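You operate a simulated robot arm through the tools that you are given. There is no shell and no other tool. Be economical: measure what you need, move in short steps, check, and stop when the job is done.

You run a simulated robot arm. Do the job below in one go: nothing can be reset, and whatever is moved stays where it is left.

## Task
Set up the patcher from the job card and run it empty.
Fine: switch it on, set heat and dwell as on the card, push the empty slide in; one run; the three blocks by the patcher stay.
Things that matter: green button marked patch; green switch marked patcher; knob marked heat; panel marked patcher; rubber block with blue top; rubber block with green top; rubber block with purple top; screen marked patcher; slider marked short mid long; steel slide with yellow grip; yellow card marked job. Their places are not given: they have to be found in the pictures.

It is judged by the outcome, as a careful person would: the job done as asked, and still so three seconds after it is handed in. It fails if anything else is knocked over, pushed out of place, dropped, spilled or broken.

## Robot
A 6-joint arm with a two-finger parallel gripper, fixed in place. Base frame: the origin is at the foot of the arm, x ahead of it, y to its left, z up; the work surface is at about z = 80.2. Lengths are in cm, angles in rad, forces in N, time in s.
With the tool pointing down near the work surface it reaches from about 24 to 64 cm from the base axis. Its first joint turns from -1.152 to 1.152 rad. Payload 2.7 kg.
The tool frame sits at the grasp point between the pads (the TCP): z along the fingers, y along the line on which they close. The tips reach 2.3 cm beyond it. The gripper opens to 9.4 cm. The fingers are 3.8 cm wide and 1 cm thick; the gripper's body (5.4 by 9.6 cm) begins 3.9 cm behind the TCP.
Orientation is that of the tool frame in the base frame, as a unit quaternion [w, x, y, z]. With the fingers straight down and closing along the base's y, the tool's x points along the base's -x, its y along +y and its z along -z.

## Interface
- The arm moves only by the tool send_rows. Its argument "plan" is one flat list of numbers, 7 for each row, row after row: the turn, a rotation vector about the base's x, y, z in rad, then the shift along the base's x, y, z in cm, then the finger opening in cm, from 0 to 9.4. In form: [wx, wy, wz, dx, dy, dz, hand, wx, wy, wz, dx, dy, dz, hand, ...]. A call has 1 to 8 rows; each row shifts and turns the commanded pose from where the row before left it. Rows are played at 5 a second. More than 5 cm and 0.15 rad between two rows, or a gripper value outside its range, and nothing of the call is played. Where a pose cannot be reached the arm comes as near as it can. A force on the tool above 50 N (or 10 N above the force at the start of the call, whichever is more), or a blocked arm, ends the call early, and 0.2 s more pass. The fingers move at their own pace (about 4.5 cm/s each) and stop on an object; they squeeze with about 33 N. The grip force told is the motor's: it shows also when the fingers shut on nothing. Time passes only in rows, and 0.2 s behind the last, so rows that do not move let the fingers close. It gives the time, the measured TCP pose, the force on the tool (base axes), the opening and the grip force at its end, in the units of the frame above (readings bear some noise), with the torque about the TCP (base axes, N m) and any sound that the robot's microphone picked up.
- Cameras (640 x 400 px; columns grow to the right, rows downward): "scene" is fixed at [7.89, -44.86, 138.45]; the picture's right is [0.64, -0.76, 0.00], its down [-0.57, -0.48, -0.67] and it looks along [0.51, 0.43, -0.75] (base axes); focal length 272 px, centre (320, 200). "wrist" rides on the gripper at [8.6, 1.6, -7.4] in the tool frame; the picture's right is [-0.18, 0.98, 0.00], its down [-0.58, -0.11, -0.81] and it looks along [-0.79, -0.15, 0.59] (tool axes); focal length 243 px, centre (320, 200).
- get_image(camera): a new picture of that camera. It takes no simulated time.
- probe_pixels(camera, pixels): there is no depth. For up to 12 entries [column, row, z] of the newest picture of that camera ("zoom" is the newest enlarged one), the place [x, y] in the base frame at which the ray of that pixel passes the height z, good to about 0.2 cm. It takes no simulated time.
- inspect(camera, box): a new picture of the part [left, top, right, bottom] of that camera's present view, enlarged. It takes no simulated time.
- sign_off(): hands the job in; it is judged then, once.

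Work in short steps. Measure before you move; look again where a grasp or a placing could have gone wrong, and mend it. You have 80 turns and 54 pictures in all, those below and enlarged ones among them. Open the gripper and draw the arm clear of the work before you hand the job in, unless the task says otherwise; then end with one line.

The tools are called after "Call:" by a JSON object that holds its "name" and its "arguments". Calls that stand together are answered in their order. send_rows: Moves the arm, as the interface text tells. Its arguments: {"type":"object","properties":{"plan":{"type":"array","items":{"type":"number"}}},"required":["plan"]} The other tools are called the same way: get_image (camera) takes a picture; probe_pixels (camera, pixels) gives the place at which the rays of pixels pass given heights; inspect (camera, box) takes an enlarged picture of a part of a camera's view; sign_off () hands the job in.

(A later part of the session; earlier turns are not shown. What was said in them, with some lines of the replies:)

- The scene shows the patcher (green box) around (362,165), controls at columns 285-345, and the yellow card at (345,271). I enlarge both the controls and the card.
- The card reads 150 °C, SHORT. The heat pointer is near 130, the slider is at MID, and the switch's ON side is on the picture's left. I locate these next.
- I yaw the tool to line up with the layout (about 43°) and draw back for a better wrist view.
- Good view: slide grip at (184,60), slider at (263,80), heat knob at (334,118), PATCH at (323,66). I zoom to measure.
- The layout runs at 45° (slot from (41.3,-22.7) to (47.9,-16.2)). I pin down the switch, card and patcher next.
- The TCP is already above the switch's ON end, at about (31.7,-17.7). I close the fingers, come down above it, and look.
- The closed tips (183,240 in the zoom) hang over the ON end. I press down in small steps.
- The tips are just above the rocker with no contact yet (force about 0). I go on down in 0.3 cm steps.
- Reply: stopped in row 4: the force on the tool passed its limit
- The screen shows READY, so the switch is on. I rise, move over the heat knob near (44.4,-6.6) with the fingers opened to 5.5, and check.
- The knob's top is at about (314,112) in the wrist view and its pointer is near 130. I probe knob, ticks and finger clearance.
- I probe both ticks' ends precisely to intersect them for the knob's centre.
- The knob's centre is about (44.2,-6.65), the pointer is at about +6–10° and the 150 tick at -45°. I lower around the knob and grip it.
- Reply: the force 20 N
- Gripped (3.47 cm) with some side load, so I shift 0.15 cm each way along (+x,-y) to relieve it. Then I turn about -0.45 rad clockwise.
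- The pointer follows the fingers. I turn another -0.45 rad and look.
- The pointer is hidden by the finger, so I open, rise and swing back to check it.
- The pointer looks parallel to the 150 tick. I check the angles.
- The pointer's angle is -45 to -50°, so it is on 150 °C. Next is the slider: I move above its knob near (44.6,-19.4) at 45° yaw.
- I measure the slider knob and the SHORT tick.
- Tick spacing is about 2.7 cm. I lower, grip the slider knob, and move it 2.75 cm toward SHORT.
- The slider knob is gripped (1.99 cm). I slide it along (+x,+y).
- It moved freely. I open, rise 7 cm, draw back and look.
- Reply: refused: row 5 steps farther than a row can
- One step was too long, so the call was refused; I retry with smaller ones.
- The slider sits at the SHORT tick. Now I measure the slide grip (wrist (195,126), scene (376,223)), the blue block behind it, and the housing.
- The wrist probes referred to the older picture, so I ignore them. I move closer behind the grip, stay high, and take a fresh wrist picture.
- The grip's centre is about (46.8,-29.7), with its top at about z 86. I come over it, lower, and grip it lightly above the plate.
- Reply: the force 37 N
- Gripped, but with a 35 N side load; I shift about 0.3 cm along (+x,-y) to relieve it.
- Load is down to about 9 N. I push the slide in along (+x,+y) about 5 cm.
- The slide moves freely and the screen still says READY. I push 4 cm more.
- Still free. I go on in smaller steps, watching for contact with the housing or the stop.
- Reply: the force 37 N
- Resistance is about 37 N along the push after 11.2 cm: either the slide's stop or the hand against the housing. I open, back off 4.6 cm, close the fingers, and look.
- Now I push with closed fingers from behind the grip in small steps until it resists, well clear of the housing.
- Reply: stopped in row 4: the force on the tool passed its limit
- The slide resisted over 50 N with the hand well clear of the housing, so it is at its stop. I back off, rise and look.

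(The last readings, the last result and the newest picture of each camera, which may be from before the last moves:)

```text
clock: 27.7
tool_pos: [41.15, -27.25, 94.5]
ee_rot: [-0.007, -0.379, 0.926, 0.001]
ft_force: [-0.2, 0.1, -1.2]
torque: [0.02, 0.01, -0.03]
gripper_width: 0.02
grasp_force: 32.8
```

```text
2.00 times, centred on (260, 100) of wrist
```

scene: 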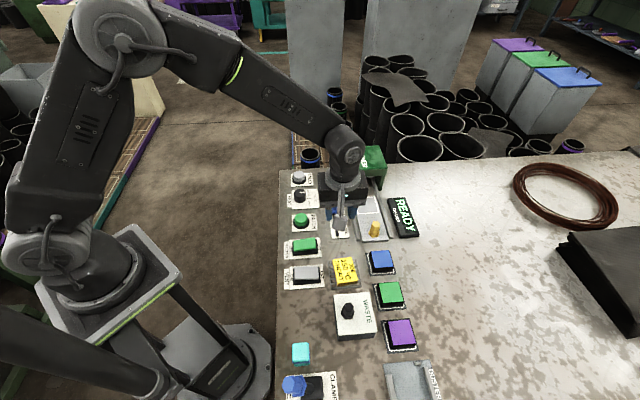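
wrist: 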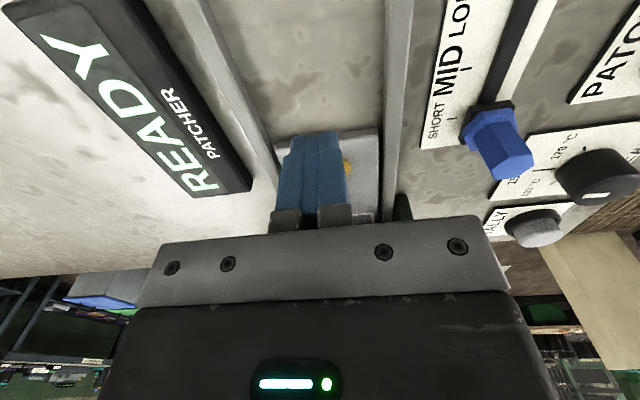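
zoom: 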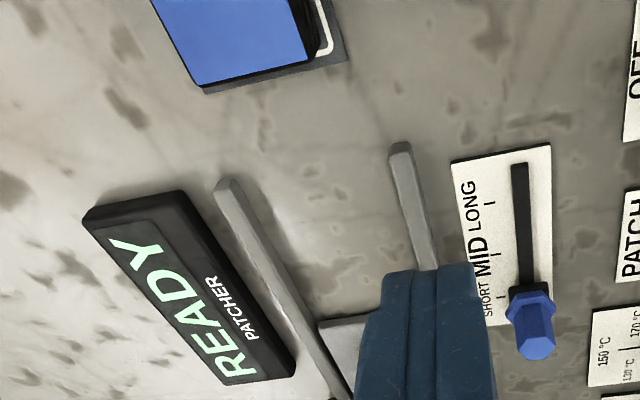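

Screen still READY, so PATCH must be pressed. I move over PATCH near (38.2,-12.6) and check both the slide and the alignment.

Call:
{"name": "send_rows", "arguments": {"plan": [0, 0, 0, -0.7, 3.7, 0, 0, 0, 0, 0, -0.75, 3.7, 0, 0, 0, 0, 0, -0.75, 3.7, 0, 0, 0, 0, 0, -0.75, 3.55, 0, 0, 0, 0, 0, 0, 0, -4, 0, 0, 0, 0, 0, 0, -3, 0, 0, 0, 0, 0, 0, 0, 0]}}

Call:
{"name": "inspect", "arguments": {"camera": "scene", "box": [275, 145, 415, 232]}}

Call:
{"name": "get_image", "arguments": {"camera": "wrist"}}

```text
clock: 29.3
tool_pos: [38.24, -12.61, 87.6]
ee_rot: [-0.006, -0.379, 0.925, 0.001]
ft_force: [-0.5, 0.2, 0.1]
torque: [0.01, 0.0, 0.01]
gripper_width: 0.0
grasp_force: 33.4
```

```text
4.57 times, centred on (345, 188) of scene
```

zoom: 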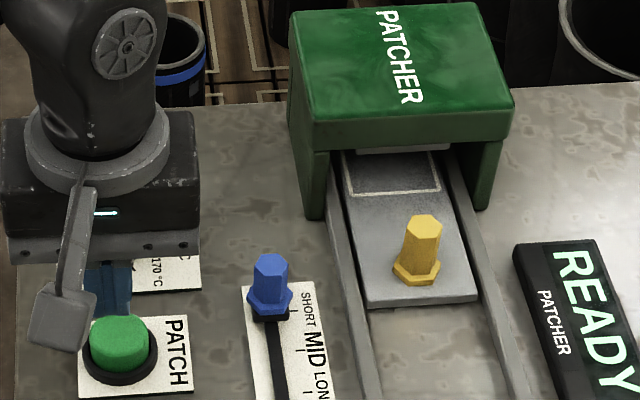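

```text
11 pictures are left
```

wrist: 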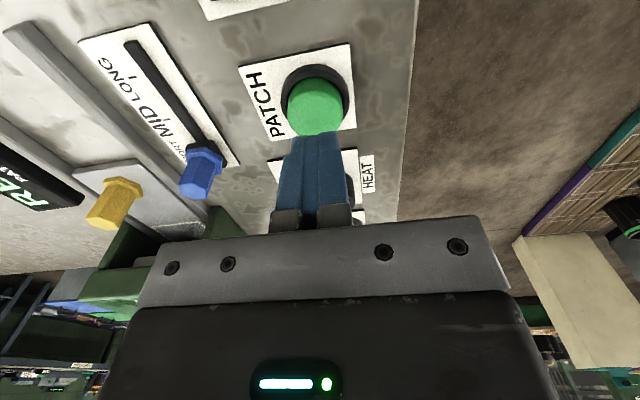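

The slide's square is now under the housing. I probe how far it travelled before pressing.

Call:
{"name": "inspect", "arguments": {"camera": "scene", "box": [335, 140, 399, 180]}}

Call:
{"name": "probe_pixels", "arguments": {"camera": "scene", "pixels": [[367.5, 192, 86], [356, 210, 81.7], [378.5, 208.5, 81.7], [361.4, 185.6, 81.7], [345, 189, 80.2], [345, 192, 80.2], [374, 268, 80.2]]}}

```text
10.00 times, centred on (367, 160) of scene
```

zoom: 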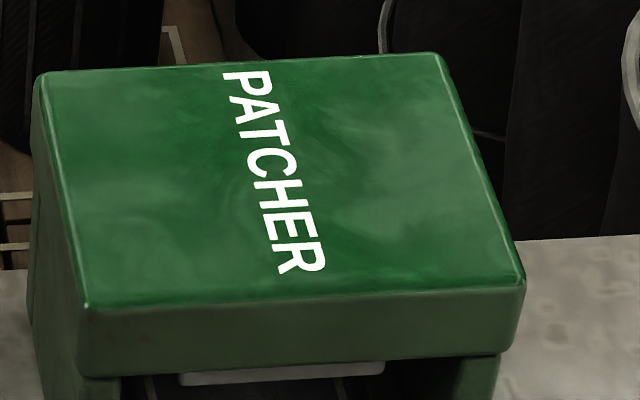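

```text
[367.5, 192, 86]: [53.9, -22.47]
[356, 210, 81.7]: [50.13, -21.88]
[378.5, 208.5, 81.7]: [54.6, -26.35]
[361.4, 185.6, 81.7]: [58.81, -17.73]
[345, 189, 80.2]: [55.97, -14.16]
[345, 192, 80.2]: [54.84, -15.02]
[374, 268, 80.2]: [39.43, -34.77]
```

Travel is 10 cm, with the square's near edge exactly at the housing front, which fits a hard stop. I press PATCH once, in small steps.

Call:
{"name": "send_rows", "arguments": {"plan": [0, 0, 0, 0, 0, -1, 0, 0, 0, 0, 0, 0, -0.6, 0, 0, 0, 0, 0, 0, -0.4, 0, 0, 0, 0, 0, 0, -0.3, 0, 0, 0, 0, 0, 0, -0.3, 0, 0, 0, 0, 0, 0, -0.3, 0]}}

Call:
{"name": "inspect", "arguments": {"camera": "scene", "box": [275, 150, 435, 250]}}

```text
clock: 30.7
tool_pos: [38.21, -12.66, 84.62]
ee_rot: [-0.006, -0.379, 0.925, 0.0]
ft_force: [0.3, 1.1, 1.3]
torque: [0.04, 0.01, 0.01]
gripper_width: 0.01
grasp_force: 33.2
heard: click
```

```text
4.00 times, centred on (355, 200) of scene
```

zoom: 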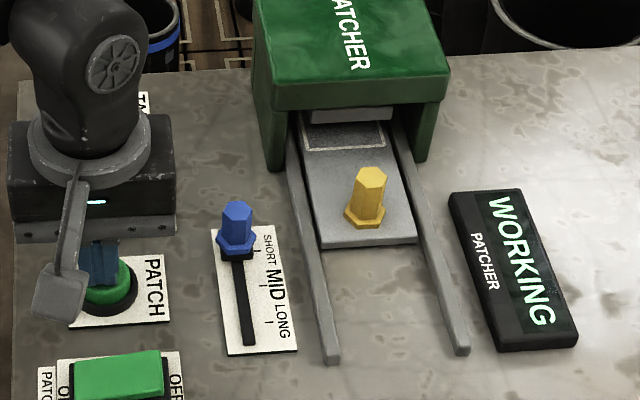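

Click heard and the screen says WORKING. I rise off the button, open the gripper, draw back and let it finish.

Call:
{"name": "send_rows", "arguments": {"plan": [0, 0, 0, 0, 0, 4, 0, 0, 0, 0, 0, 0, 4, 0, 0, 0, 0, 0, 0, 4, 5, 0, 0, 0, -2, 2, 4, 9, 0, 0, 0, -2, 2, 2, 9, 0, 0, 0, 0, 0, 0, 9, 0, 0, 0, 0, 0, 0, 9, 0, 0, 0, 0, 0, 0, 9]}}

Call:
{"name": "inspect", "arguments": {"camera": "scene", "box": [275, 150, 435, 250]}}

```text
clock: 32.5
tool_pos: [34.31, -8.62, 102.52]
ee_rot: [-0.006, -0.378, 0.926, 0.001]
ft_force: [-0.1, -0.6, 0.4]
torque: [0.04, 0.0, 0.0]
gripper_width: 9.0
grasp_force: 0.2
```

```text
4.00 times, centred on (355, 200) of scene
```

zoom: 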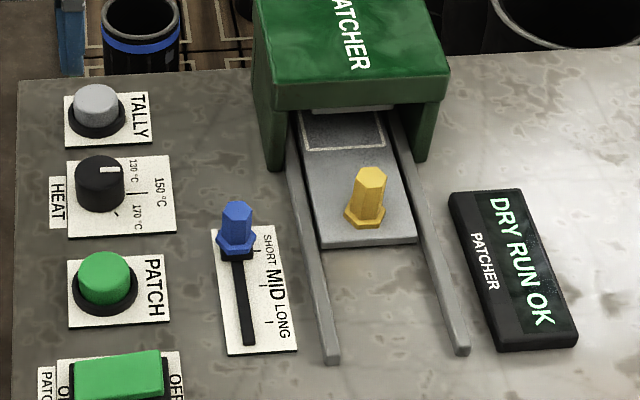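

The screen shows DRY RUN OK. I take one last look to confirm that nothing else moved.

Call:
{"name": "get_image", "arguments": {"camera": "scene"}}

```text
7 pictures are left
```

scene: 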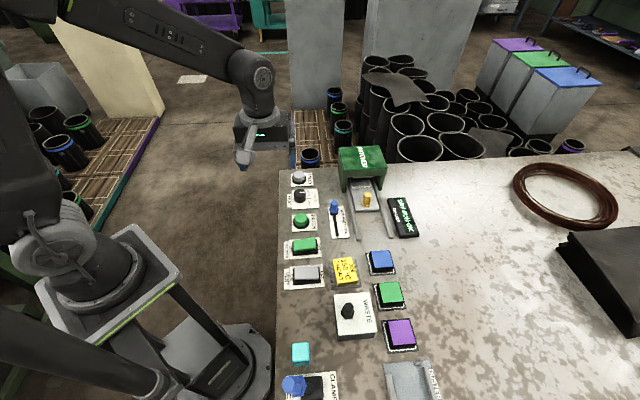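

The three blocks at (381,261), (390,294) and (401,333) are where they were, and the arm is clear. I hand the job in.

Call:
{"name": "sign_off", "arguments": {}}

```text
The job is handed in.
```

The patcher is on and set to 150 °C and SHORT as on the card; with the empty slide pushed in, I ran it once, the screen reads DRY RUN OK, and the three blocks did not move.
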